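You operate a simulated robot arm through the tools that you are given. There is no shell and no other tool. Be economical: measure what you need, move in short steps, check, and stop when the job is done.

Carry out the task below with a simulated two-armed robot. There is one attempt and no reset: what you move stays moved.

## Task
Put two of the canisters from the top of the wooden table on the stack of folded bags.

Only the result counts: the job must be done as asked and must still hold three seconds after the hand-in. Knocking over, shifting, dropping, spilling or breaking anything else fails it.

## Robot
Two 7-joint arms with two-finger parallel grippers on one trunk, on a base that drives. Base frame: it is fixed to the floor where the robot stands at the start and does not move with it; the origin is under the middle of the robot, x ahead of it, y to its left, z up. Lengths are in m, angles in degrees, forces in N, time in s.
The left shoulder is at the start at [0.07, 0.163, 1.145], the right one opposite. With the tool pointing down near the work surface each hand reaches from about 0.4 to 0.88 m from the robot's upright axis, wherever it stands, measured 20 degrees to its own side. Places, roughly: stack of folded bags [1.1, -2.5, 0.7]. Payload 3.43 kg a hand.
The tool frame of a hand sits at the grasp point between the pads (the TCP): z along the fingers, y along the line on which they close. The tips reach 0.034 m beyond it. The gripper opens to 0.128 m. The fingers are 0.024 m wide and 0.012 m thick; the gripper's body (0.048 by 0.13 m) begins 0.096 m behind the TCP.
Orientation is told as [roll, pitch, yaw] about the base's x, y, z axes, in that order, counted from this pose: with the fingers straight down and closing along the base's y, the tool's x points along the base's -x, its y along +y and its z along -z.

## Interface
- The arms move only by the tool servo_tool. It takes "left_series", "right_series" or both (then of equal length, played together; a hand with none holds still); each is a list of rows, each a list of 3 entries, a list of its own where there are three numbers: the shift along the tool's x, y, z in mm, then the turn, a rotation vector about the tool's x, y, z in degrees, then the closure, from 0 (fully open) to 1 (shut). In form: [[[tx, ty, tz], [rx, ry, rz], fingers], ...]. A call has 1 to 8 rows; each row shifts and turns the commanded pose from where the row before left it, along the tool's axes as they then stand. A row lasts 0.2 s, in which the tool goes at most 0.05 m and 8.6 degrees; a call with a longer step from one row to the next is refused whole, and so is a gripper value outside its range. A pose out of reach is approached as far as the arm can. The call stops where the force on the tool passes 40 N (or 10 N more than at its start, if that is more) or the arm is blocked; 0.2 s more then pass. Each finger travels about 0.153 m/s and halts on what it meets, pressing with about 42 N; the grip force reading is that of the motor and also rises with nothing between the fingers. The clock runs only during rows and for 0.2 s after the last one: add rows that do not move to give the fingers time. The reply holds the time, the measured pose of the TCP, the force on the tool along the base axes, the opening and the grip force, in the units named above and with some noise.
- Cameras (640 x 400 px; columns grow to the right, rows downward): "scene" is now at [0.1317, 0.0198, 1.371]; the picture's right is [0.23, -0.97, -0.00], its down [-0.57, -0.14, -0.81] and it looks along [0.79, 0.19, -0.58] (base axes); focal length 285 px, centre (320, 200). "left" rides on the left gripper at [0.076, 0.011, -0.16] in its tool frame; the picture's right is [-0.15, 0.99, 0.00], its down [-0.88, -0.13, -0.46] and it looks along [-0.45, -0.07, 0.89] (tool axes); focal length 234 px, centre (320, 200). "right" rides on the right gripper at [0.076, -0.011, -0.16] in its tool frame; the picture's right is [0.15, 0.99, 0.00], its down [-0.88, 0.13, -0.46] and it looks along [-0.45, 0.07, 0.89] (tool axes); focal length 234 px, centre (320, 200). There is no depth. A picture from a camera that has moved, and an enlarged one, comes with that camera's place and axes in the base frame and with its lens.
- camera(camera): a new picture of that camera. No time passes.
- slide_trunk(by): slides the trunk up (or, below 0, down) by that many m; the arms and the scene camera ride with it, the base frame stays. It gives what a move gives, with no picture.
- steer(legs): drives the robot by 1 to 6 legs, each [ahead, left, turn to the left] in m, m and degrees, along the robot's own axes; the way and the turn of a leg run together, so that a leg with both is an arc; at most 1.5 m and 180 degrees a leg. The arms and the cameras ride along, it lands a little off, and it stops where it bumps. It gives what a move gives.
- head_to(pan, tilt): turns the head with the scene camera to pan (to the left, within 86 degrees either way) and tilt (down, from -29 to 69), counted from straight ahead of the robot. It gives what a move gives.
- close_up(camera, box): a new picture of the part [left, top, right, bottom] of that camera's present view, enlarged. No time passes.
- close_job(): hands the job in; it is judged then, once.

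Work in short steps. Places have to be worked out from the pictures, the camera data and where the tool is seen: move nearer, look again, correct. Check each grasp and each placing, and mend what went wrong. You have 120 turns and 108 pictures in all, those below and enlarged ones among them. Open the grippers and draw the arms clear of the work before you hand the job in, unless the task says otherwise; then end with one line.

The tools are called after "Call:" by a JSON object that holds its "name" and its "arguments". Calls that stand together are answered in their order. servo_tool: Moves the arms, as the interface text tells. Its arguments: {"type":"object","properties":{"left_series":{"type":"array","items":{"type":"array"}},"right_series":{"type":"array","items":{"type":"array"}}},"required":[]} The other tools are called the same way: slide_trunk (by) slides the trunk up or down; steer (legs) drives the base; head_to (pan, tilt) turns the head that bears the scene camera; camera (camera) takes a picture; close_up (camera, box) takes an enlarged picture of a part of a camera's view; close_job () hands the job in.

At the start:

```text
clock: 0.0
left_eef_pos: [0.6009, 0.2688, 1.1163]
left_ee_rot: [0.0, 0.1, 0.2]
left_contact_force: [0.1, 0.2, -0.6]
left_grip_width: 0.1279
left_grip_force: 0.1
right_eef_pos: [0.4895, -0.1777, 1.124]
right_ee_rot: [0.0, 0.0, 0.0]
right_contact_force: [-0.1, 0.5, 0.2]
right_grip_width: 0.1278
right_grip_force: 0.1
trunk travel left (down, up): [-0.625, 0.315]
robot x, y, heading: [0.0009, 0.0024, -0.2]
head pan, tilt: [13.5, 35.6]
```

scene: 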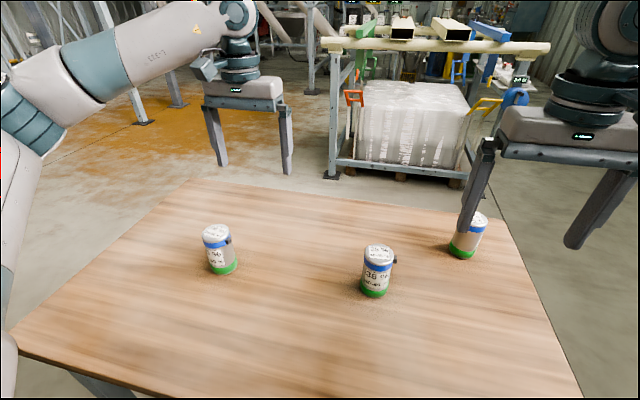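
right: 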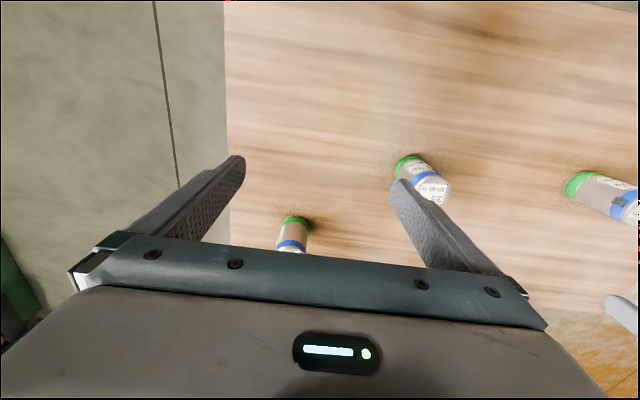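
left: 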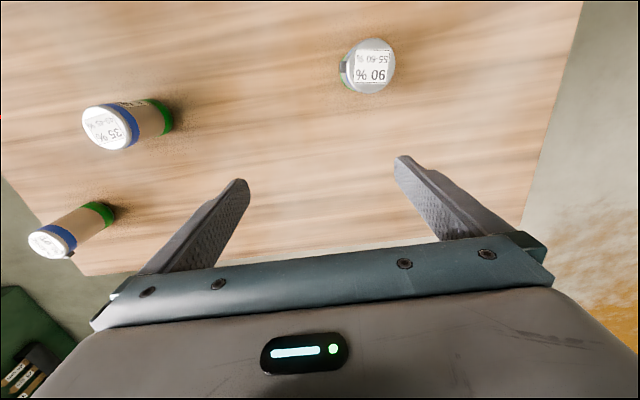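

I estimate the canisters at about A (0.51, 0.34), B (0.53, 0.00) and C (0.69, -0.21), each roughly 0.12 tall and 0.065 wide. I'll enlarge the view for detail and look toward the stack.

Call:
{"name": "close_up", "arguments": {"camera": "scene", "box": [180, 190, 520, 310]}}

Call:
{"name": "head_to", "arguments": {"pan": -66, "tilt": 15}}

Call:
{"name": "camera", "arguments": {"camera": "scene"}}

```text
1.88 times, centred on (350, 250) of scene
camera zoom: at [0.1317, 0.0198, 1.371], right [0.23, -0.97, 0.0], down [-0.57, -0.14, -0.81], along [0.79, 0.19, -0.58], focal length 536 px, centre (264, 106)
```

zoom: 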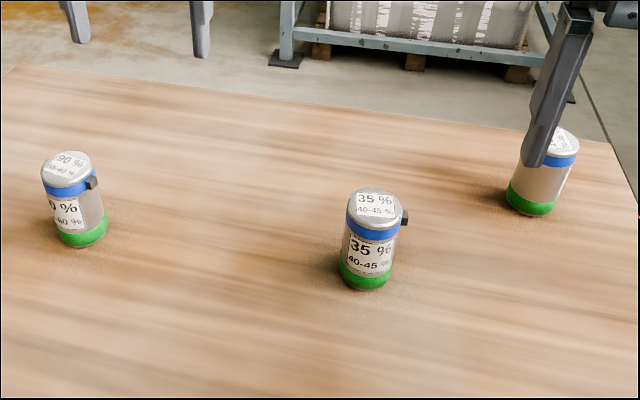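

```text
clock: 1.5
left_eef_pos: [0.6009, 0.269, 1.1147]
left_ee_rot: [0.0, 0.0, 0.2]
left_contact_force: [1.2, 1.0, 0.2]
left_grip_width: 0.1279
left_grip_force: 0.1
right_eef_pos: [0.4907, -0.1773, 1.1249]
right_ee_rot: [-0.1, 0.1, -0.1]
right_contact_force: [-0.6, 1.2, 0.6]
right_grip_width: 0.1282
right_grip_force: 0.0
trunk travel left (down, up): [-0.625, 0.315]
robot x, y, heading: [0.0009, 0.003, 0.1]
head pan, tilt: [-66.0, 15.0]
```

```text
103 pictures are left
camera scene: at [0.0845, -0.086, 1.404], right [-0.91, -0.41, 0.0], down [-0.11, 0.24, -0.97], along [0.39, -0.88, -0.26], focal length 285 px, centre (320, 200)
```

scene: 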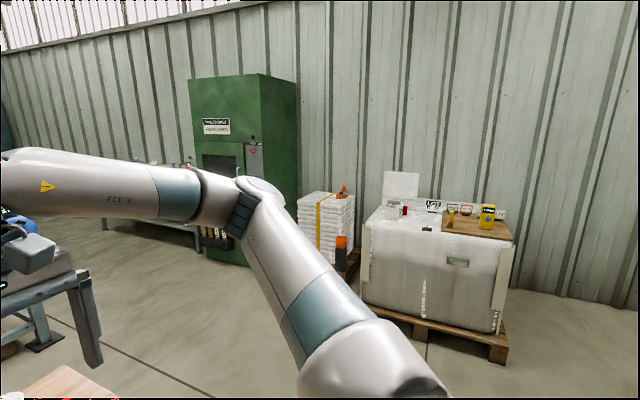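

The stack of bags is by the green cabinet, with something orange near its top. I'll enlarge it.

Call:
{"name": "close_up", "arguments": {"camera": "scene", "box": [270, 160, 400, 280]}}

Call:
{"name": "close_up", "arguments": {"camera": "right", "box": [260, 130, 640, 290]}}

```text
3.33 times, centred on (335, 220) of scene
camera zoom: at [0.0845, -0.086, 1.404], right [-0.91, -0.41, 0.0], down [-0.11, 0.24, -0.97], along [0.39, -0.88, -0.26], focal length 950 px, centre (270, 133)
```

zoom: 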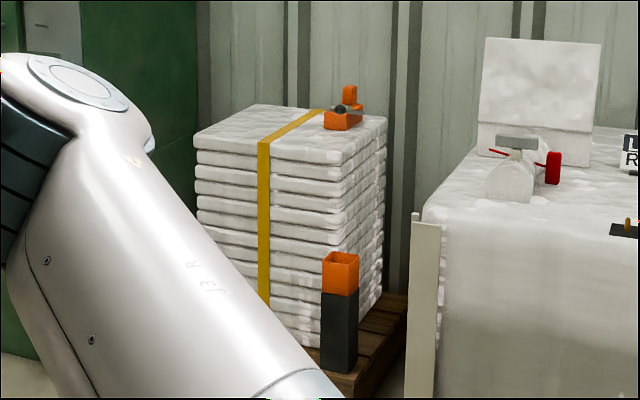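

```text
1.68 times, centred on (450, 210) of right
camera zoom: at [0.4159, -0.189, 1.2849], right [-0.15, 0.99, 0.0], down [0.88, 0.13, 0.46], along [0.45, 0.07, -0.89], focal length 394 px, centre (101, 183)
```

zoom: 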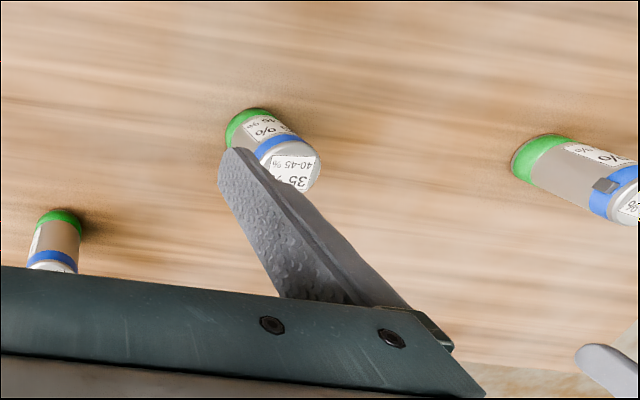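

There's an orange tool on the stack's far right corner, and its left and front area is free. On A and B the small latches face about -y, so I'll close along roughly x. First I turn both hands in place (left -69°, right +69° yaw) and look at the table again.

Call:
{"name": "servo_tool", "arguments": {"left_series": [[[0, 0, 0], [0, 0, 8.5], 0], [[0, 0, 0], [0, 0, 8.5], 0], [[0, 0, 0], [0, 0, 8.5], 0], [[0, 0, 0], [0, 0, 8.5], 0], [[0, 0, 0], [0, 0, 8.5], 0], [[0, 0, 0], [0, 0, 8.5], 0], [[0, 0, 0], [0, 0, 8.5], 0], [[0, 0, 0], [0, 0, 8.5], 0]], "right_series": [[[0, 0, 0], [0, 0, -8.5], 0], [[0, 0, 0], [0, 0, -8.5], 0], [[0, 0, 0], [0, 0, -8.5], 0], [[0, 0, 0], [0, 0, -8.5], 0], [[0, 0, 0], [0, 0, -8.5], 0], [[0, 0, 0], [0, 0, -8.5], 0], [[0, 0, 0], [0, 0, -8.5], 0], [[0, 0, 0], [0, 0, -8.5], 0]]}}

Call:
{"name": "head_to", "arguments": {"pan": 0, "tilt": 40}}

Call:
{"name": "camera", "arguments": {"camera": "scene"}}

Call:
{"name": "camera", "arguments": {"camera": "left"}}

Call:
{"name": "camera", "arguments": {"camera": "right"}}

```text
clock: 3.3
left_eef_pos: [0.5212, 0.2079, 1.1044]
left_ee_rot: [0.0, 0.0, -67.8]
left_contact_force: [0.2, 1.2, -0.9]
left_grip_width: 0.128
left_grip_force: 0.0
left hand out of reach, approached as far as the arm can: row 6, 7, 8
right_eef_pos: [0.4897, -0.1774, 1.1258]
right_ee_rot: [0.0, 0.0, 68.1]
right_contact_force: [0.3, -0.8, 0.0]
right_grip_width: 0.1277
right_grip_force: 0.1
trunk travel left (down, up): [-0.625, 0.315]
robot x, y, heading: [0.0038, 0.0029, -0.2]
head pan, tilt: [-66.0, 15.0]
```

```text
clock: 4.7
left_eef_pos: [0.5224, 0.2089, 1.1042]
left_ee_rot: [0.0, 0.0, -67.5]
left_contact_force: [0.5, 0.7, -0.2]
left_grip_width: 0.1281
left_grip_force: 0.1
right_eef_pos: [0.4907, -0.1769, 1.1244]
right_ee_rot: [0.1, -0.1, 67.9]
right_contact_force: [-0.5, -0.4, 0.4]
right_grip_width: 0.1279
right_grip_force: 0.1
trunk travel left (down, up): [-0.625, 0.315]
robot x, y, heading: [-0.0015, 0.0025, -0.2]
head pan, tilt: [0.0, 40.0]
```

```text
100 pictures are left
camera scene: at [0.1315, -0.0008, 1.3645], right [0.0, -1.0, 0.0], down [-0.64, 0.0, -0.77], along [0.77, 0.0, -0.64], focal length 285 px, centre (320, 200)
```

scene: 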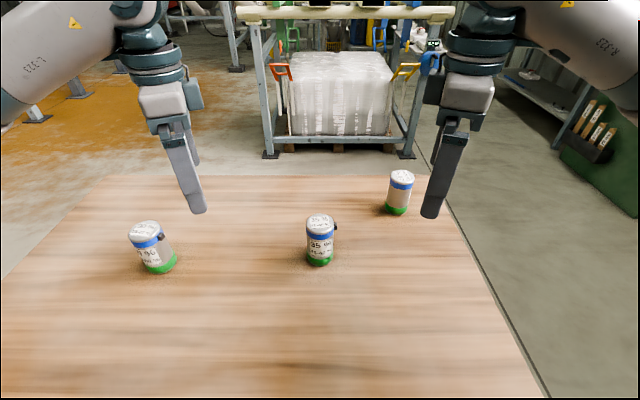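

```text
99 pictures are left
camera left: at [0.5051, 0.2831, 1.2646], right [0.97, 0.24, 0.0], down [0.21, -0.86, 0.46], along [0.11, -0.44, -0.89], focal length 234 px, centre (320, 200)
```

left: 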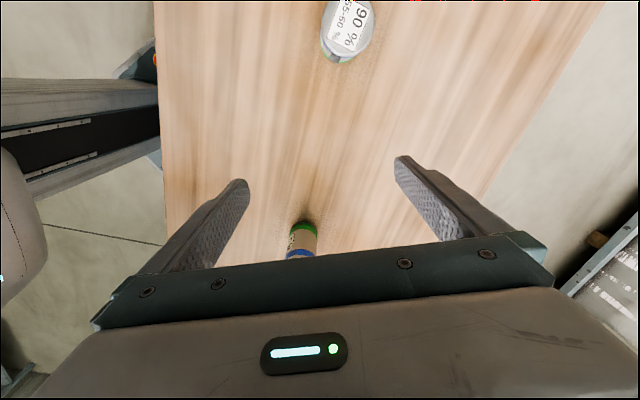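

```text
98 pictures are left
camera right: at [0.4736, -0.2522, 1.285], right [-0.97, 0.24, 0.0], down [0.21, 0.86, 0.46], along [0.11, 0.44, -0.89], focal length 234 px, centre (320, 200)
```

right: 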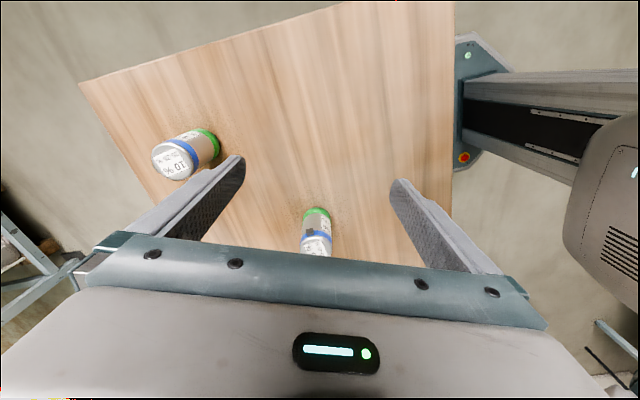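

Now A is at about (0.517, 0.346) and C at about (0.70, -0.206). I'll check C for its latch.

Call:
{"name": "close_up", "arguments": {"camera": "right", "box": [130, 100, 258, 200]}}

Call:
{"name": "close_up", "arguments": {"camera": "scene", "box": [290, 150, 450, 280]}}

```text
4.00 times, centred on (194, 150) of right
camera zoom: at [0.4736, -0.2522, 1.285], right [-0.97, 0.24, 0.0], down [0.21, 0.86, 0.46], along [0.11, 0.44, -0.89], focal length 937 px, centre (824, 400)
```

zoom: 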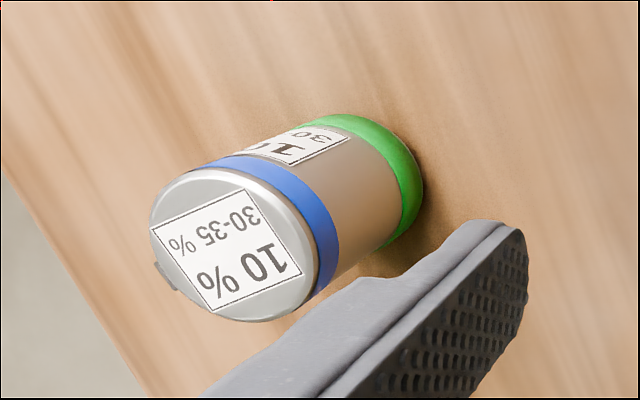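

```text
3.08 times, centred on (370, 215) of scene
camera zoom: at [0.1315, -0.0008, 1.3645], right [0.0, -1.0, 0.0], down [-0.64, 0.0, -0.77], along [0.77, 0.0, -0.64], focal length 877 px, centre (166, 154)
```

zoom: 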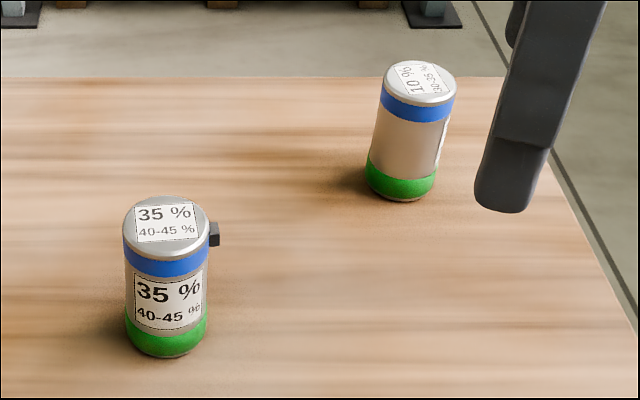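

C's latch faces +x, so the right hand should close along y: I turn it back. A's latch faces about -y, so the left stays at -68° and moves over A, still high.

Call:
{"name": "servo_tool", "arguments": {"left_series": [[[34, -16, 0], [0, 0, 0], 0], [[34, -16, 0], [0, 0, 0], 0], [[35, -17, 0], [0, 0, 0], 0], [[0, 0, 0], [0, 0, 0], 0], [[0, 0, 0], [0, 0, 0], 0], [[0, 0, 0], [0, 0, 0], 0], [[0, 0, 0], [0, 0, 0], 0], [[0, 0, 0], [0, 0, 0], 0]], "right_series": [[[0, 0, 0], [0, 0, 8.5], 0], [[0, 0, 0], [0, 0, 8.5], 0], [[0, 0, 0], [0, 0, 8.5], 0], [[0, 0, 0], [0, 0, 8.5], 0], [[0, 0, 0], [0, 0, 8.5], 0], [[0, 0, 0], [0, 0, 8.5], 0], [[0, 0, 0], [0, 0, 8.5], 0], [[0, 0, 0], [0, 0, 8.5], 0]]}}

```text
clock: 6.5
left_eef_pos: [0.4399, 0.2857, 1.104]
left_ee_rot: [0.0, -0.1, -67.9]
left_contact_force: [0.0, -0.7, 0.1]
left_grip_width: 0.1282
left_grip_force: 0.1
right_eef_pos: [0.4893, -0.1754, 1.1261]
right_ee_rot: [-0.1, 0.0, -0.1]
right_contact_force: [-0.3, -0.4, -0.3]
right_grip_width: 0.128
right_grip_force: 0.0
trunk travel left (down, up): [-0.625, 0.315]
robot x, y, heading: [0.0009, 0.0034, 0.1]
head pan, tilt: [0.0, 40.0]
```

The shift counts from the measured pose. I move the left on to above A, and the right to just behind C, both still high, then look with the wrist cameras.

Call:
{"name": "servo_tool", "arguments": {"left_series": [[[7, 23, 0], [0, 0, 0], 0], [[7, 23, 0], [0, 0, 0], 0], [[7, 24, 0], [0, 0, 0], 0], [[6, 24, 0], [0, 0, 0], 0], [[0, 0, 0], [0, 0, 0], 0]], "right_series": [[[-40, -8, 0], [0, 0, 0], 0], [[-40, -8, 0], [0, 0, 0], 0], [[-40, -8, 0], [0, 0, 0], 0], [[-40, -6, 0], [0, 0, 0], 0], [[0, 0, 0], [0, 0, 0], 0]]}}

Call:
{"name": "camera", "arguments": {"camera": "left"}}

Call:
{"name": "camera", "arguments": {"camera": "right"}}

Call:
{"name": "camera", "arguments": {"camera": "scene"}}

```text
clock: 7.7
left_eef_pos: [0.4568, 0.2794, 1.0975]
left_ee_rot: [0.0, 0.0, -67.7]
left_contact_force: [-0.4, 0.0, -0.2]
left_grip_width: 0.128
left_grip_force: 0.0
left hand out of reach, approached as far as the arm can: row 1, 2, 3, 4
right_eef_pos: [0.6503, -0.2082, 1.125]
right_ee_rot: [-0.1, -0.1, 0.0]
right_contact_force: [0.1, -0.7, -1.0]
right_grip_width: 0.1281
right_grip_force: 0.1
trunk travel left (down, up): [-0.625, 0.315]
robot x, y, heading: [-0.0009, -0.0018, -0.1]
head pan, tilt: [0.0, 40.0]
```

```text
95 pictures are left
camera left: at [0.4391, 0.354, 1.2589], right [0.97, 0.24, 0.0], down [0.21, -0.86, 0.46], along [0.11, -0.44, -0.89], focal length 234 px, centre (320, 200)
```

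left: 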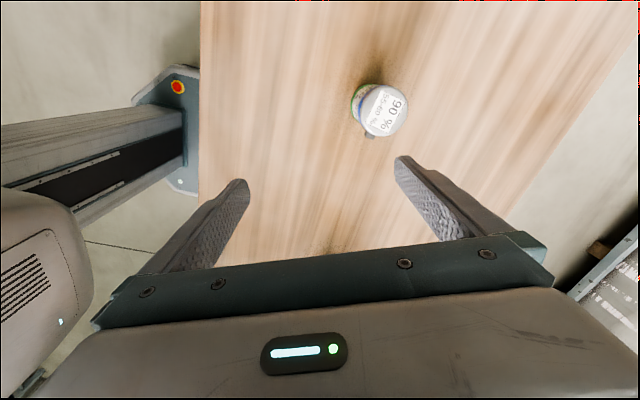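

```text
94 pictures are left
camera right: at [0.5753, -0.2197, 1.2848], right [-0.15, 0.99, 0.0], down [0.88, 0.13, 0.46], along [0.45, 0.07, -0.89], focal length 234 px, centre (320, 200)
```

right: 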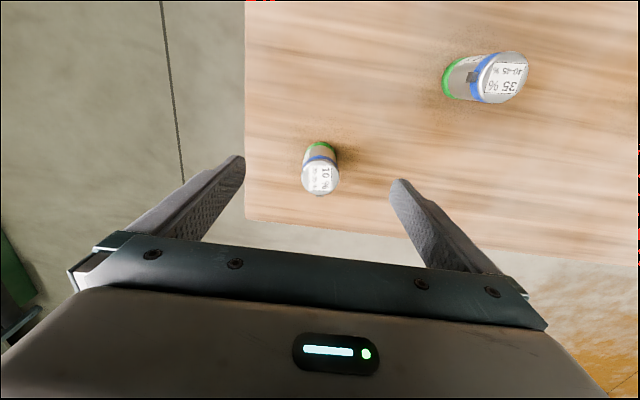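

```text
93 pictures are left
camera scene: at [0.1304, -0.0008, 1.3646], right [0.0, -1.0, 0.0], down [-0.64, 0.0, -0.77], along [0.77, 0.0, -0.64], focal length 285 px, centre (320, 200)
```

scene: 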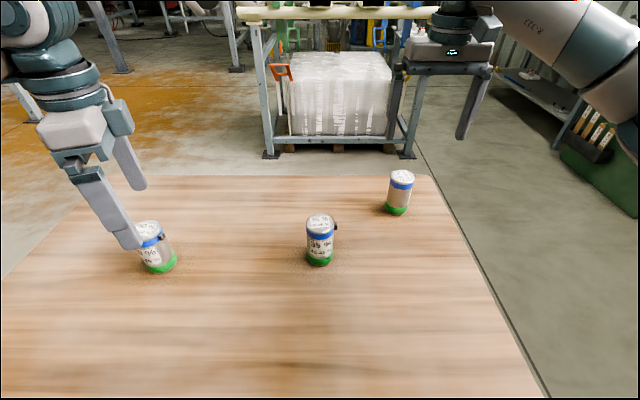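

The left wrist hits a limit at negative yaw, and yaw +55 also avoids A's latch, so I turn it the other way. The right wrist view puts C at (0.695, -0.202); the right hand lines up and lowers to just above it.

Call:
{"name": "servo_tool", "arguments": {"left_series": [[[0, 0, 0], [0, 0, -8.5], 0], [[0, 0, 0], [0, 0, -8.5], 0], [[0, 0, 0], [0, 0, -8.5], 0], [[0, 0, 0], [0, 0, -8.5], 0], [[0, 0, 0], [0, 0, -8.5], 0], [[0, 0, 0], [0, 0, -8.5], 0], [[0, 0, 0], [0, 0, -8.5], 0], [[0, 0, 0], [0, 0, -8.5], 0]], "right_series": [[[-22, 3, 0], [0, 0, 0], 0], [[-23, 3, 0], [0, 0, 0], 0], [[0, 0, 20], [0, 0, 0], 0], [[0, 0, 20], [0, 0, 0], 0], [[0, 0, 20], [0, 0, 0], 0], [[0, 0, 20], [0, 0, 0], 0], [[0, 0, 0], [0, 0, 0], 0], [[0, 0, 0], [0, 0, 0], 0]]}}

Call:
{"name": "servo_tool", "arguments": {"left_series": [[[0, 0, 0], [0, 0, -8.5], 0], [[0, 0, 0], [0, 0, -8.5], 0], [[0, 0, 0], [0, 0, -8.5], 0], [[0, 0, 0], [0, 0, -8.5], 0], [[0, 0, 0], [0, 0, -8.5], 0], [[0, 0, 0], [0, 0, -8.5], 0], [[0, 0, 0], [0, 0, -4], 0]]}}

Call:
{"name": "camera", "arguments": {"camera": "right"}}

Call:
{"name": "camera", "arguments": {"camera": "scene"}}

```text
clock: 9.5
left_eef_pos: [0.4575, 0.2803, 1.0972]
left_ee_rot: [0.0, 0.0, 0.3]
left_contact_force: [0.5, -0.4, 0.1]
left_grip_width: 0.1277
left_grip_force: 0.1
right_eef_pos: [0.6964, -0.201, 1.045]
right_ee_rot: [0.0, 0.0, 0.0]
right_contact_force: [-0.2, -0.1, -0.3]
right_grip_width: 0.1282
right_grip_force: 0.0
trunk travel left (down, up): [-0.625, 0.315]
robot x, y, heading: [-0.0, -0.0034, 0.3]
head pan, tilt: [0.0, 40.0]
```

```text
clock: 11.1
left_eef_pos: [0.4585, 0.2806, 1.0985]
left_ee_rot: [0.0, 0.0, 55.3]
left_contact_force: [0.2, -0.2, 0.1]
left_grip_width: 0.128
left_grip_force: 0.0
right_eef_pos: [0.6961, -0.2008, 1.0453]
right_ee_rot: [-0.1, 0.0, 0.0]
right_contact_force: [0.0, 0.7, -0.5]
right_grip_width: 0.1279
right_grip_force: 0.0
trunk travel left (down, up): [-0.625, 0.315]
robot x, y, heading: [-0.0016, 0.0013, 0.4]
head pan, tilt: [0.0, 40.0]
```

```text
92 pictures are left
camera right: at [0.6212, -0.2132, 1.2048], right [-0.15, 0.99, 0.0], down [0.88, 0.13, 0.46], along [0.45, 0.07, -0.89], focal length 234 px, centre (320, 200)
```

right: 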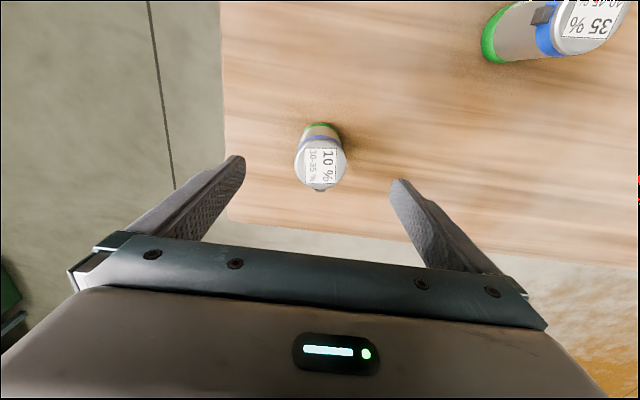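

```text
91 pictures are left
camera scene: at [0.1315, -0.0007, 1.3644], right [0.0, -1.0, 0.0], down [-0.64, 0.0, -0.77], along [0.77, 0.0, -0.64], focal length 285 px, centre (320, 200)
```

scene: 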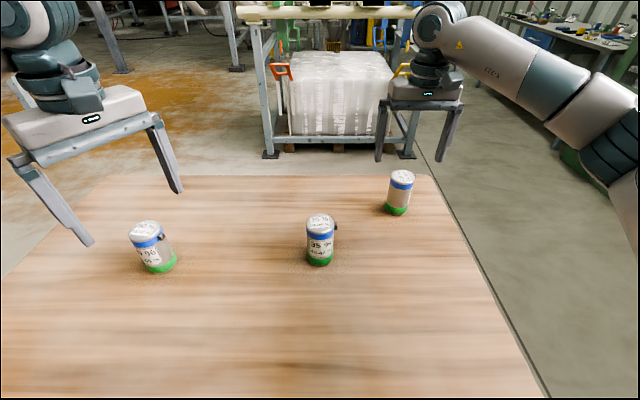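

C comes out at about (0.701, -0.200) with its top near 0.968; the right hand descends around it to z 0.93. The left slides over A at about (0.519, 0.342), staying high.

Call:
{"name": "servo_tool", "arguments": {"left_series": [[[-28, -5, 0], [0, 0, 0], 0], [[-28, -5, 0], [0, 0, 0], 0], [[-29, -5, 0], [0, 0, 0], 0], [[0, 0, 20], [0, 0, 0], 0], [[0, 0, 20], [0, 0, 0], 0], [[0, 0, 0], [0, 0, 0], 0], [[0, 0, 0], [0, 0, 0], 0]], "right_series": [[[-5, 1, 20], [0, 0, 0], 0], [[0, 0, 20], [0, 0, 0], 0], [[0, 0, 20], [0, 0, 0], 0], [[0, 0, 20], [0, 0, 0], 0], [[0, 0, 20], [0, 0, 0], 0], [[0, 0, 15], [0, 0, 0], 0], [[0, 0, 0], [0, 0, 0], 0]]}}

Call:
{"name": "camera", "arguments": {"camera": "left"}}

Call:
{"name": "camera", "arguments": {"camera": "right"}}

Call:
{"name": "camera", "arguments": {"camera": "scene"}}

```text
clock: 12.7
left_eef_pos: [0.5185, 0.3418, 1.0575]
left_ee_rot: [-0.1, 0.0, 55.1]
left_contact_force: [0.0, -0.1, 0.5]
left_grip_width: 0.1283
left_grip_force: 0.0
right_eef_pos: [0.6999, -0.2008, 0.9295]
right_ee_rot: [0.0, 0.0, 0.1]
right_contact_force: [0.0, -0.9, 0.2]
right_grip_width: 0.1278
right_grip_force: 0.1
trunk travel left (down, up): [-0.625, 0.315]
robot x, y, heading: [-0.0017, -0.0032, 0.1]
head pan, tilt: [0.0, 40.0]
```

```text
90 pictures are left
camera left: at [0.4674, 0.2853, 1.2178], right [-0.73, 0.69, 0.0], down [0.61, 0.65, 0.46], along [0.31, 0.33, -0.89], focal length 234 px, centre (320, 200)
```

left: 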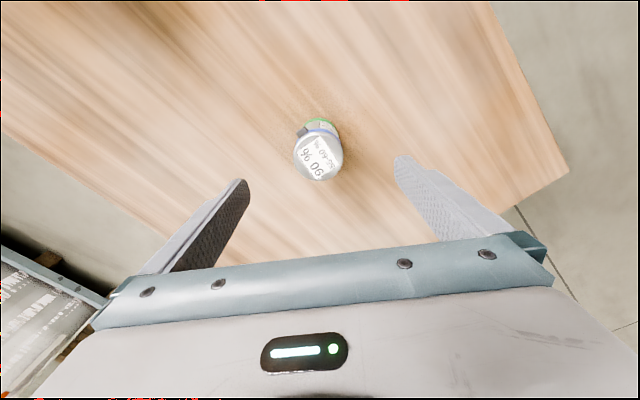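

```text
89 pictures are left
camera right: at [0.6258, -0.2121, 1.0897], right [-0.15, 0.99, 0.0], down [0.88, 0.13, 0.46], along [0.45, 0.07, -0.89], focal length 234 px, centre (320, 200)
```

right: 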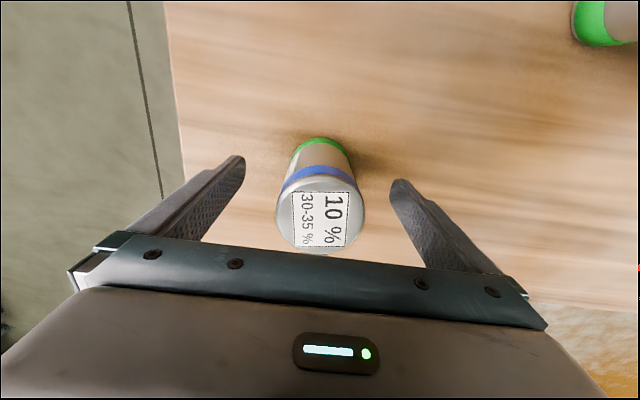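

```text
88 pictures are left
camera scene: at [0.1314, -0.0005, 1.3644], right [0.0, -1.0, 0.0], down [-0.64, 0.0, -0.77], along [0.77, 0.0, -0.64], focal length 285 px, centre (320, 200)
```

scene: 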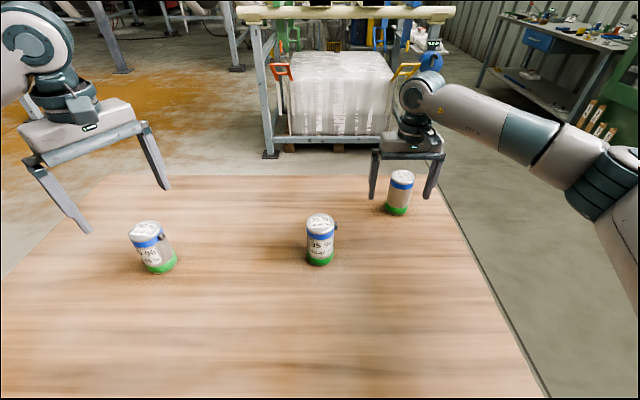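

Both are centred on their canisters (diameter about 0.055). The right closes on C while the left descends around A.

Call:
{"name": "servo_tool", "arguments": {"left_series": [[[3, -1, 20], [0, 0, 0], 0], [[0, 0, 20], [0, 0, 0], 0], [[0, 0, 20], [0, 0, 0], 0], [[0, 0, 20], [0, 0, 0], 0], [[0, 0, 20], [0, 0, 0], 0], [[0, 0, 20], [0, 0, 0], 0], [[0, 0, 7], [0, 0, 0], 0], [[0, 0, 0], [0, 0, 0], 0]], "right_series": [[[0, 0, 0], [0, 0, 0], 0.2], [[0, 0, 0], [0, 0, 0], 0.4], [[0, 0, 0], [0, 0, 0], 0.5], [[0, 0, 0], [0, 0, 0], 0.6], [[0, 0, 0], [0, 0, 0], 0.7], [[0, 0, 0], [0, 0, 0], 0.7], [[0, 0, 0], [0, 0, 0], 0.7], [[0, 0, 0], [0, 0, 0], 0.7]]}}

Call:
{"name": "camera", "arguments": {"camera": "left"}}

Call:
{"name": "camera", "arguments": {"camera": "right"}}

```text
clock: 14.5
left_eef_pos: [0.5189, 0.339, 0.9294]
left_ee_rot: [0.0, 0.0, 55.1]
left_contact_force: [0.1, -0.1, -0.3]
left_grip_width: 0.1279
left_grip_force: 0.1
right_eef_pos: [0.6995, -0.1995, 0.9304]
right_ee_rot: [0.1, 0.0, 0.0]
right_contact_force: [-1.4, -0.1, 0.7]
right_grip_width: 0.0551
right_grip_force: 41.7
trunk travel left (down, up): [-0.625, 0.315]
robot x, y, heading: [-0.0013, 0.0013, 0.1]
head pan, tilt: [0.0, 40.0]
```

```text
87 pictures are left
camera left: at [0.4661, 0.2824, 1.0904], right [-0.73, 0.69, 0.0], down [0.61, 0.65, 0.46], along [0.31, 0.33, -0.89], focal length 234 px, centre (320, 200)
```

left: 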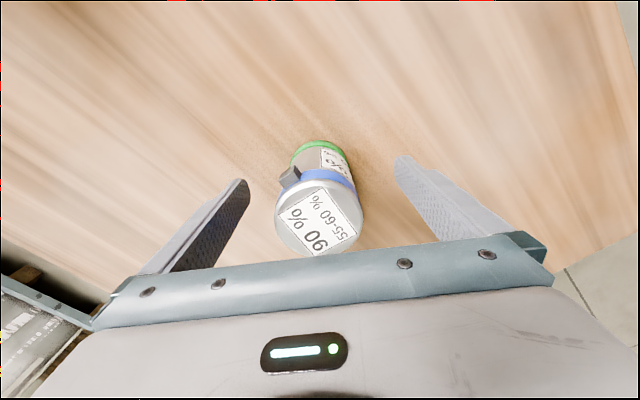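

```text
86 pictures are left
camera right: at [0.6257, -0.2121, 1.0898], right [-0.15, 0.99, 0.0], down [0.88, 0.13, 0.46], along [0.45, 0.07, -0.89], focal length 234 px, centre (320, 200)
```

right: 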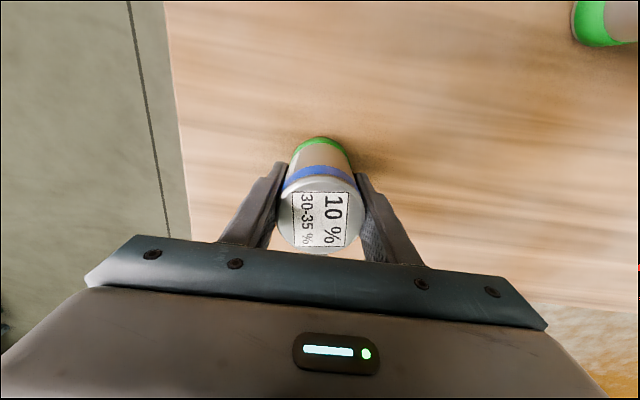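

C is held (0.055 wide, 42 N). A's latch lies about 60° off the left closing line, clear of the pads, so I close the left on A.

Call:
{"name": "servo_tool", "arguments": {"left_series": [[[0, 0, 0], [0, 0, 0], 0.2], [[0, 0, 0], [0, 0, 0], 0.4], [[0, 0, 0], [0, 0, 0], 0.5], [[0, 0, 0], [0, 0, 0], 0.6], [[0, 0, 0], [0, 0, 0], 0.7], [[0, 0, 0], [0, 0, 0], 0.7], [[0, 0, 0], [0, 0, 0], 0.7]], "right_series": [[[0, 0, 0], [0, 0, 0], 0.7], [[0, 0, 0], [0, 0, 0], 0.7], [[0, 0, -10], [0, 0, 0], 0.7], [[0, 0, -15], [0, 0, 0], 0.7], [[0, 0, -15], [0, 0, 0], 0.7], [[0, 0, -15], [0, 0, 0], 0.7], [[0, 0, -15], [0, 0, 0], 0.7]]}}

Call:
{"name": "camera", "arguments": {"camera": "left"}}

Call:
{"name": "camera", "arguments": {"camera": "right"}}

```text
clock: 16.1
left_eef_pos: [0.5185, 0.3384, 0.9309]
left_ee_rot: [0.1, 0.0, 55.2]
left_contact_force: [0.2, 0.5, 0.1]
left_grip_width: 0.0548
left_grip_force: 42.0
right_eef_pos: [0.7006, -0.1996, 1.0003]
right_ee_rot: [0.1, -0.1, 0.0]
right_contact_force: [0.5, 0.3, -1.1]
right_grip_width: 0.055
right_grip_force: 41.7
trunk travel left (down, up): [-0.625, 0.315]
robot x, y, heading: [0.001, 0.0004, 0.1]
head pan, tilt: [0.0, 40.0]
```

```text
85 pictures are left
camera left: at [0.4663, 0.2824, 1.0905], right [-0.73, 0.69, 0.0], down [0.61, 0.65, 0.45], along [0.31, 0.33, -0.89], focal length 234 px, centre (320, 200)
```

left: 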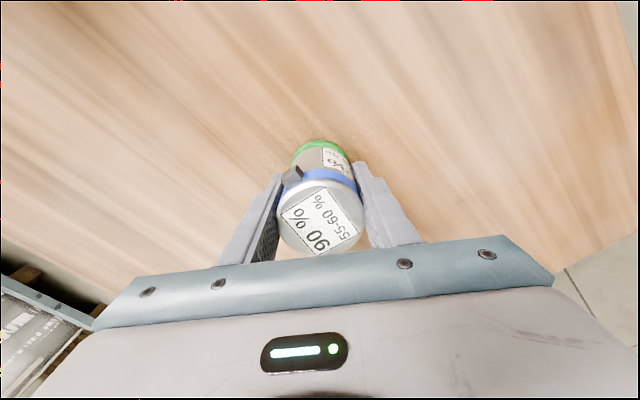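

```text
84 pictures are left
camera right: at [0.6252, -0.2118, 1.1601], right [-0.15, 0.99, 0.0], down [0.88, 0.13, 0.46], along [0.45, 0.07, -0.89], focal length 234 px, centre (320, 200)
```

right: 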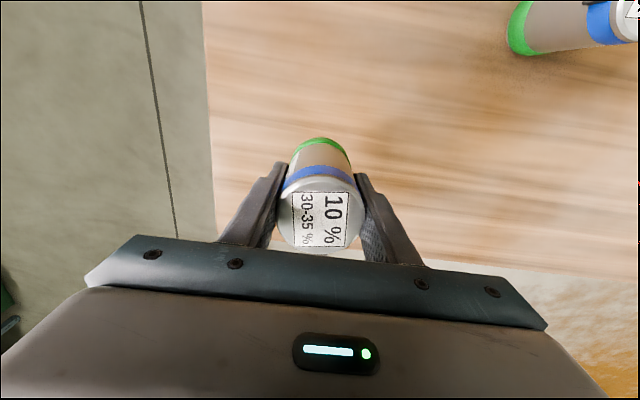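

Both are held. I lift both to about 1.12 and draw them in.

Call:
{"name": "servo_tool", "arguments": {"left_series": [[[0, 0, -15], [0, 0, 0], 0.7], [[0, 0, -25], [0, 0, 0], 0.7], [[0, 0, -25], [0, 0, 0], 0.7], [[0, 0, -25], [0, 0, 0], 0.7], [[0, 0, -25], [0, 0, 0], 0.7], [[0, 0, -25], [0, 0, 0], 0.7], [[0, 0, -25], [0, 0, 0], 0.7], [[0, 0, -15], [0, 0, 0], 0.7]], "right_series": [[[0, 0, -25], [0, 0, 0], 0.7], [[0, 0, -25], [0, 0, 0], 0.7], [[0, 0, -25], [0, 0, 0], 0.7], [[15, 0, -25], [0, 0, 0], 0.7], [[30, 0, -20], [0, 0, 0], 0.7], [[35, 0, 0], [0, 0, 0], 0.7], [[35, 0, 0], [0, 0, 0], 0.7], [[35, 0, 0], [0, 0, 0], 0.7]]}}

Call:
{"name": "head_to", "arguments": {"pan": -30, "tilt": 60}}

Call:
{"name": "camera", "arguments": {"camera": "scene"}}

```text
clock: 17.9
left_eef_pos: [0.5163, 0.3371, 1.11]
left_ee_rot: [0.1, 0.0, 55.0]
left_contact_force: [0.1, 0.1, -2.1]
left_grip_width: 0.055
left_grip_force: 41.5
right_eef_pos: [0.5487, -0.2007, 1.1211]
right_ee_rot: [0.0, 0.0, -0.1]
right_contact_force: [-0.4, 0.3, -2.1]
right_grip_width: 0.0553
right_grip_force: 41.7
trunk travel left (down, up): [-0.625, 0.315]
robot x, y, heading: [-0.0005, 0.0014, -0.2]
head pan, tilt: [0.0, 40.0]
```

```text
clock: 18.9
left_eef_pos: [0.5181, 0.3385, 1.1111]
left_ee_rot: [0.0, 0.0, 55.1]
left_contact_force: [-0.1, -0.2, -2.1]
left_grip_width: 0.0549
left_grip_force: 42.3
right_eef_pos: [0.5498, -0.2003, 1.1199]
right_ee_rot: [0.0, -0.1, 0.0]
right_contact_force: [0.5, -0.3, -1.8]
right_grip_width: 0.0551
right_grip_force: 41.7
trunk travel left (down, up): [-0.625, 0.315]
robot x, y, heading: [-0.0008, 0.001, -0.2]
head pan, tilt: [-30.0, 60.0]
```

```text
83 pictures are left
camera scene: at [0.1044, -0.034, 1.3377], right [-0.5, -0.87, 0.0], down [-0.75, 0.43, -0.5], along [0.43, -0.25, -0.87], focal length 285 px, centre (320, 200)
```

scene: 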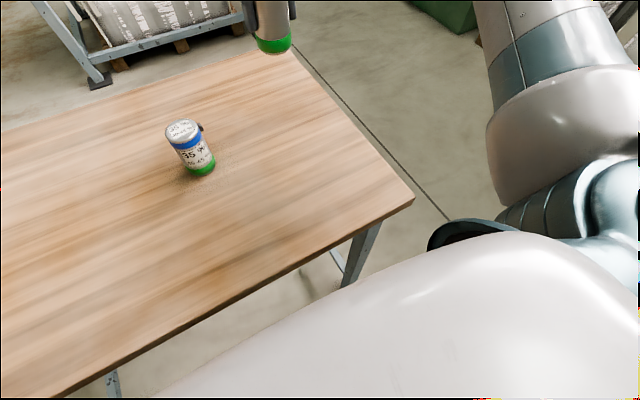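

The table's near edge is at x ≈ 0.25 and its right end at y ≈ -0.35. I plan to strafe right, drive ahead, then turn to face -y before the stack (top about x 0.87–1.3, y -2.27 to -2.77). I raise the trunk for clearance and check the way on the right.

Call:
{"name": "slide_trunk", "arguments": {"by": 0.1}}

Call:
{"name": "head_to", "arguments": {"pan": -80, "tilt": 30}}

Call:
{"name": "camera", "arguments": {"camera": "scene"}}

Call:
{"name": "head_to", "arguments": {"pan": -35, "tilt": 20}}

Call:
{"name": "camera", "arguments": {"camera": "scene"}}

```text
clock: 20.2
left_eef_pos: [0.5191, 0.338, 1.2107]
left_ee_rot: [0.0, 0.0, 55.1]
left_contact_force: [-0.4, -0.1, -2.4]
left_grip_width: 0.0552
left_grip_force: 42.0
right_eef_pos: [0.5512, -0.1999, 1.2208]
right_ee_rot: [-0.1, -0.1, 0.0]
right_contact_force: [0.6, -0.5, -2.8]
right_grip_width: 0.0549
right_grip_force: 41.7
trunk travel left (down, up): [-0.725, 0.215]
robot x, y, heading: [-0.003, 0.0001, -0.1]
head pan, tilt: [-30.0, 60.0]
```

```text
clock: 21.4
left_eef_pos: [0.5185, 0.3391, 1.2101]
left_ee_rot: [0.0, 0.1, 55.1]
left_contact_force: [0.1, -0.3, -1.6]
left_grip_width: 0.055
left_grip_force: 41.8
right_eef_pos: [0.5496, -0.2009, 1.2209]
right_ee_rot: [0.0, -0.1, 0.0]
right_contact_force: [-0.2, 0.1, -2.2]
right_grip_width: 0.0549
right_grip_force: 41.8
trunk travel left (down, up): [-0.725, 0.215]
robot x, y, heading: [-0.0019, 0.0039, 0.1]
head pan, tilt: [-80.0, 30.0]
```

```text
82 pictures are left
camera scene: at [0.0628, -0.0896, 1.4797], right [-0.98, -0.17, 0.0], down [-0.09, 0.49, -0.87], along [0.15, -0.85, -0.5], focal length 285 px, centre (320, 200)
```

scene: 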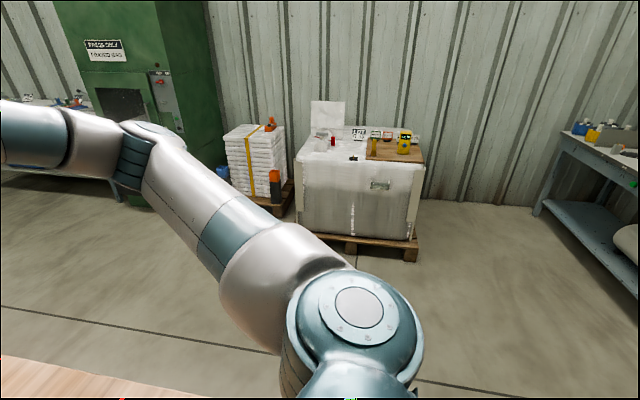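

```text
clock: 22.5
left_eef_pos: [0.519, 0.339, 1.2095]
left_ee_rot: [0.0, 0.1, 55.1]
left_contact_force: [0.1, -0.3, -2.7]
left_grip_width: 0.055
left_grip_force: 42.4
right_eef_pos: [0.55, -0.1997, 1.2205]
right_ee_rot: [0.0, 0.0, 0.0]
right_contact_force: [-0.4, -0.1, -1.0]
right_grip_width: 0.0548
right_grip_force: 41.7
trunk travel left (down, up): [-0.725, 0.215]
robot x, y, heading: [-0.0008, 0.0001, 0.3]
head pan, tilt: [-35.0, 20.0]
```

```text
81 pictures are left
camera scene: at [0.1232, -0.0541, 1.4958], right [-0.57, -0.82, 0.0], down [-0.28, 0.2, -0.94], along [0.77, -0.54, -0.34], focal length 285 px, centre (320, 200)
```

scene: 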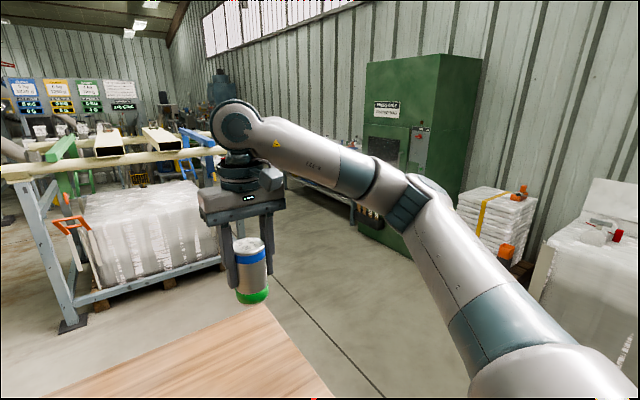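

The way is open: rack at x > 2, floor free to the right. I strafe right 1.0 m, drive ahead 1.1 m and turn right 90°.

Call:
{"name": "steer", "arguments": {"legs": [[0, -1.0, 0], [1.1, 0, 0], [0, 0, -90]]}}

Call:
{"name": "head_to", "arguments": {"pan": 0, "tilt": 30}}

Call:
{"name": "camera", "arguments": {"camera": "scene"}}

```text
clock: 24.8
left_eef_pos: [0.4872, 0.0938, 1.2106]
left_ee_rot: [-0.1, 0.2, 58.1]
left_contact_force: [0.4, 0.0, -2.3]
left_grip_width: 0.0549
left_grip_force: 42.3
right_eef_pos: [0.5473, -0.4436, 1.2198]
right_ee_rot: [0.0, 0.0, 3.0]
right_contact_force: [0.3, -0.6, -2.5]
right_grip_width: 0.055
right_grip_force: 42.2
trunk travel left (down, up): [-0.725, 0.215]
robot x, y, heading: [-0.0093, -0.2708, 2.8]
head pan, tilt: [-35.0, 20.0]
stopped in leg 1: the robot was blocked; the commanded pose is now the measured one
```

```text
clock: 25.9
left_eef_pos: [0.4892, 0.0924, 1.21]
left_ee_rot: [-0.1, 0.1, 58.0]
left_contact_force: [0.2, 0.4, -2.3]
left_grip_width: 0.055
left_grip_force: 41.8
right_eef_pos: [0.5468, -0.4443, 1.2201]
right_ee_rot: [0.1, 0.1, 3.0]
right_contact_force: [-0.3, -0.1, -1.9]
right_grip_width: 0.0551
right_grip_force: 41.9
trunk travel left (down, up): [-0.725, 0.215]
robot x, y, heading: [-0.0135, -0.2728, 2.9]
head pan, tilt: [0.0, 30.0]
```

```text
80 pictures are left
camera scene: at [0.1254, -0.2656, 1.4797], right [0.05, -1.0, 0.0], down [-0.5, -0.02, -0.87], along [0.86, 0.04, -0.5], focal length 285 px, centre (320, 200)
```

scene: 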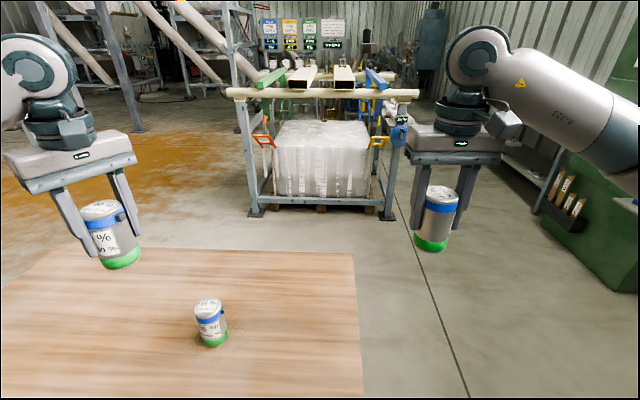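

The base bumped, likely on the table leg; B stands as before. I need to back off first, so I check both sides toward the rear.

Call:
{"name": "head_to", "arguments": {"pan": 86, "tilt": 30}}

Call:
{"name": "camera", "arguments": {"camera": "scene"}}

Call:
{"name": "head_to", "arguments": {"pan": -86, "tilt": 45}}

Call:
{"name": "camera", "arguments": {"camera": "scene"}}

```text
clock: 27.4
left_eef_pos: [0.4907, 0.091, 1.2106]
left_ee_rot: [0.0, 0.0, 58.1]
left_contact_force: [-0.7, 0.3, -2.4]
left_grip_width: 0.055
left_grip_force: 42.0
right_eef_pos: [0.5478, -0.4451, 1.2198]
right_ee_rot: [0.1, 0.1, 2.9]
right_contact_force: [-0.6, 1.1, -3.1]
right_grip_width: 0.0551
right_grip_force: 42.0
trunk travel left (down, up): [-0.725, 0.215]
robot x, y, heading: [-0.0114, -0.2709, 2.8]
head pan, tilt: [85.9, 30.0]
```

```text
79 pictures are left
camera scene: at [0.0375, -0.1806, 1.4798], right [1.0, -0.02, 0.0], down [-0.01, -0.5, -0.87], along [0.02, 0.87, -0.5], focal length 285 px, centre (320, 200)
```

scene: 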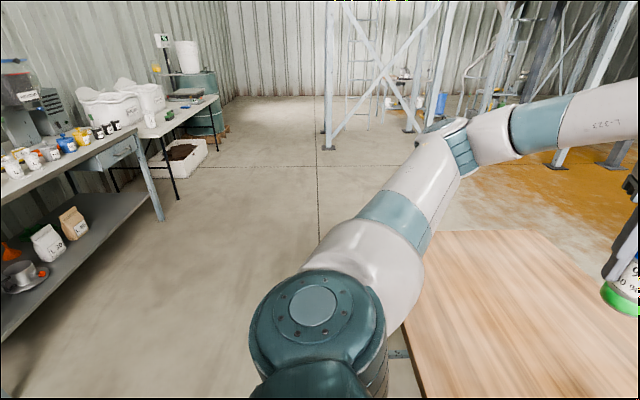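

```text
clock: 30.1
left_eef_pos: [0.4895, 0.0903, 1.21]
left_ee_rot: [-0.1, 0.0, 58.1]
left_contact_force: [-0.3, -0.4, -2.8]
left_grip_width: 0.0551
left_grip_force: 41.7
right_eef_pos: [0.5468, -0.4447, 1.2195]
right_ee_rot: [0.0, 0.3, 2.9]
right_contact_force: [0.5, -0.6, -3.3]
right_grip_width: 0.0551
right_grip_force: 41.9
trunk travel left (down, up): [-0.725, 0.215]
robot x, y, heading: [-0.0118, -0.2739, 2.7]
head pan, tilt: [-85.9, 45.0]
```

```text
78 pictures are left
camera scene: at [0.0448, -0.3519, 1.4572], right [-0.99, -0.12, 0.0], down [-0.08, 0.7, -0.71], along [0.08, -0.7, -0.71], focal length 285 px, centre (320, 200)
```

scene: 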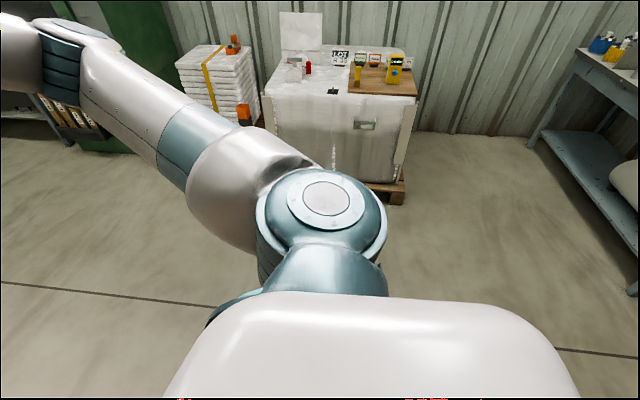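

Clear behind to x ≈ -1.4. I step off the leg, back up 0.35 m, strafe right, then drive ahead past the table end.

Call:
{"name": "steer", "arguments": {"legs": [[0, 0.04, 0], [-0.36, 0, 0], [0, 0, -2.8], [0, -0.8, 0]]}}

Call:
{"name": "head_to", "arguments": {"pan": 0, "tilt": 35}}

Call:
{"name": "camera", "arguments": {"camera": "scene"}}

```text
clock: 37.1
left_eef_pos: [0.1463, -0.7116, 1.2113]
left_ee_rot: [0.0, 0.1, 55.2]
left_contact_force: [0.8, 0.1, -3.0]
left_grip_width: 0.0551
left_grip_force: 41.7
right_eef_pos: [0.1779, -1.2491, 1.2194]
right_ee_rot: [0.0, 0.2, 0.1]
right_contact_force: [0.7, 0.5, -1.9]
right_grip_width: 0.0551
right_grip_force: 42.2
trunk travel left (down, up): [-0.725, 0.215]
robot x, y, heading: [-0.372, -1.0505, -0.1]
head pan, tilt: [-85.9, 45.0]
```

```text
clock: 38.7
left_eef_pos: [0.1455, -0.7121, 1.2103]
left_ee_rot: [0.0, 0.0, 55.2]
left_contact_force: [0.0, -0.3, -1.8]
left_grip_width: 0.0549
left_grip_force: 41.8
right_eef_pos: [0.1786, -1.2504, 1.2194]
right_ee_rot: [0.0, 0.2, 0.1]
right_contact_force: [0.2, -0.6, -3.0]
right_grip_width: 0.0548
right_grip_force: 42.1
trunk travel left (down, up): [-0.725, 0.215]
robot x, y, heading: [-0.3705, -1.0441, 0.0]
head pan, tilt: [0.0, 35.0]
```

```text
77 pictures are left
camera scene: at [-0.2372, -1.052, 1.4719], right [0.0, -1.0, 0.0], down [-0.57, 0.0, -0.82], along [0.82, 0.0, -0.57], focal length 285 px, centre (320, 200)
```

scene: 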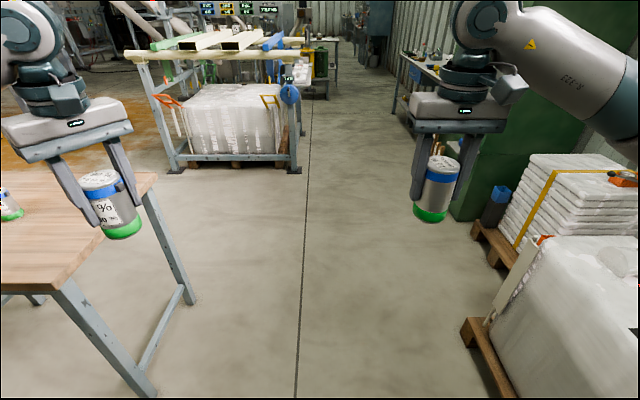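

The corridor is clear. I drive ahead 1.45 m, then turn right 90° to face the stack.

Call:
{"name": "steer", "arguments": {"legs": [[1.45, 0, 0], [0, 0, -90]]}}

Call:
{"name": "camera", "arguments": {"camera": "scene"}}

```text
clock: 49.8
left_eef_pos: [1.4144, -1.5715, 1.2105]
left_ee_rot: [-0.1, 0.0, -34.9]
left_contact_force: [0.6, -0.2, -2.1]
left_grip_width: 0.0547
left_grip_force: 42.6
right_eef_pos: [0.8755, -1.6028, 1.2205]
right_ee_rot: [0.0, 0.0, -89.8]
right_contact_force: [-0.4, 0.0, -1.9]
right_grip_width: 0.0549
right_grip_force: 42.1
trunk travel left (down, up): [-0.725, 0.215]
robot x, y, heading: [1.0704, -1.0536, -90.3]
head pan, tilt: [0.0, 35.0]
```

```text
76 pictures are left
camera scene: at [1.0711, -1.193, 1.4719], right [-1.0, 0.0, 0.0], down [0.0, 0.57, -0.82], along [0.0, -0.82, -0.57], focal length 285 px, centre (320, 200)
```

scene: 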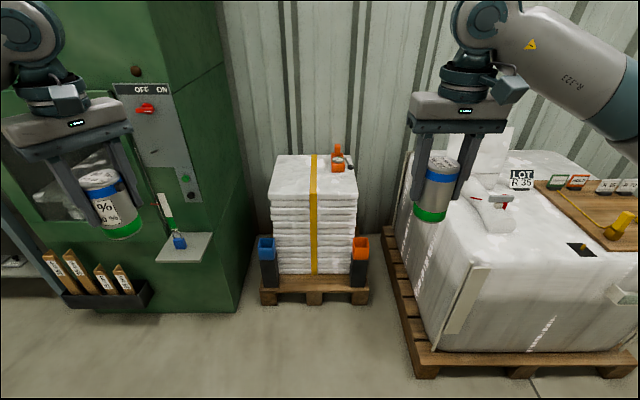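

The stack's top spans about x 0.90–1.30, y -2.27 to -2.68, z about 0.70–0.74, with the orange tool at about (0.97, -2.58). The left can would pass near the green cabinet, so I draw both hands inward before driving nearer.

Call:
{"name": "servo_tool", "arguments": {"left_series": [[[34, -23, 0], [0, 0, 0], 0.7], [[34, -24, 0], [0, 0, 0], 0.7], [[34, -23, 0], [0, 0, 0], 0.7], [[33, -24, 0], [0, 0, 0], 0.7], [[0, 0, 0], [0, 0, 0], 0.7]], "right_series": [[[0, 20, 0], [0, 0, 0], 0.7], [[0, 20, 0], [0, 0, 0], 0.7], [[0, 20, 0], [0, 0, 0], 0.7], [[0, 20, 0], [0, 0, 0], 0.7], [[0, 0, 0], [0, 0, 0], 0.7]]}}

Call:
{"name": "steer", "arguments": {"legs": [[0.5, 0, 0]]}}

Call:
{"name": "head_to", "arguments": {"pan": 0, "tilt": 45}}

Call:
{"name": "camera", "arguments": {"camera": "scene"}}

```text
clock: 51.0
left_eef_pos: [1.2506, -1.5709, 1.2106]
left_ee_rot: [-0.1, 0.0, -34.9]
left_contact_force: [0.4, 0.4, -2.4]
left_grip_width: 0.0553
left_grip_force: 42.1
right_eef_pos: [0.9568, -1.6025, 1.2206]
right_ee_rot: [0.0, 0.0, -90.0]
right_contact_force: [-0.3, 1.5, -2.5]
right_grip_width: 0.0552
right_grip_force: 41.6
trunk travel left (down, up): [-0.725, 0.215]
robot x, y, heading: [1.0759, -1.0545, -90.0]
head pan, tilt: [0.0, 35.0]
```

```text
clock: 53.9
left_eef_pos: [1.2458, -2.0745, 1.2108]
left_ee_rot: [0.0, 0.1, -35.0]
left_contact_force: [0.5, 0.3, -1.6]
left_grip_width: 0.0548
left_grip_force: 41.4
right_eef_pos: [0.9516, -2.1047, 1.2197]
right_ee_rot: [-0.1, 0.0, -90.1]
right_contact_force: [-0.3, -0.2, -2.8]
right_grip_width: 0.0551
right_grip_force: 42.1
trunk travel left (down, up): [-0.725, 0.215]
robot x, y, heading: [1.0752, -1.5538, -90.4]
head pan, tilt: [0.0, 35.0]
```

```text
clock: 54.6
left_eef_pos: [1.2459, -2.0763, 1.2107]
left_ee_rot: [0.0, 0.1, -35.0]
left_contact_force: [0.1, 0.2, -2.4]
left_grip_width: 0.0548
left_grip_force: 42.2
right_eef_pos: [0.9519, -2.1066, 1.2186]
right_ee_rot: [0.0, 0.1, -90.2]
right_contact_force: [0.0, -0.3, -3.0]
right_grip_width: 0.0546
right_grip_force: 41.9
trunk travel left (down, up): [-0.725, 0.215]
robot x, y, heading: [1.0728, -1.5571, -90.1]
head pan, tilt: [0.0, 45.0]
```

```text
75 pictures are left
camera scene: at [1.0684, -1.6899, 1.4571], right [-1.0, 0.01, 0.0], down [0.0, 0.71, -0.71], along [0.0, -0.71, -0.71], focal length 285 px, centre (320, 200)
```

scene: 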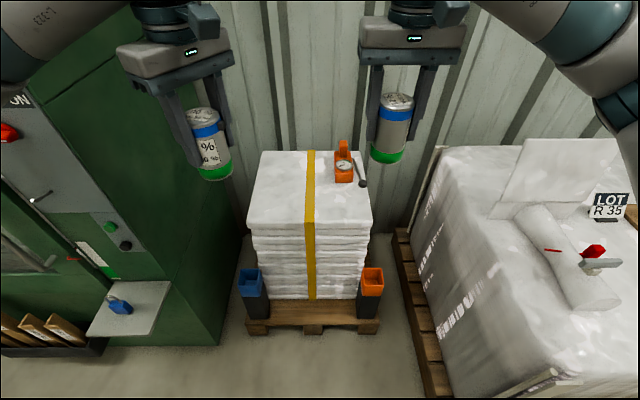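

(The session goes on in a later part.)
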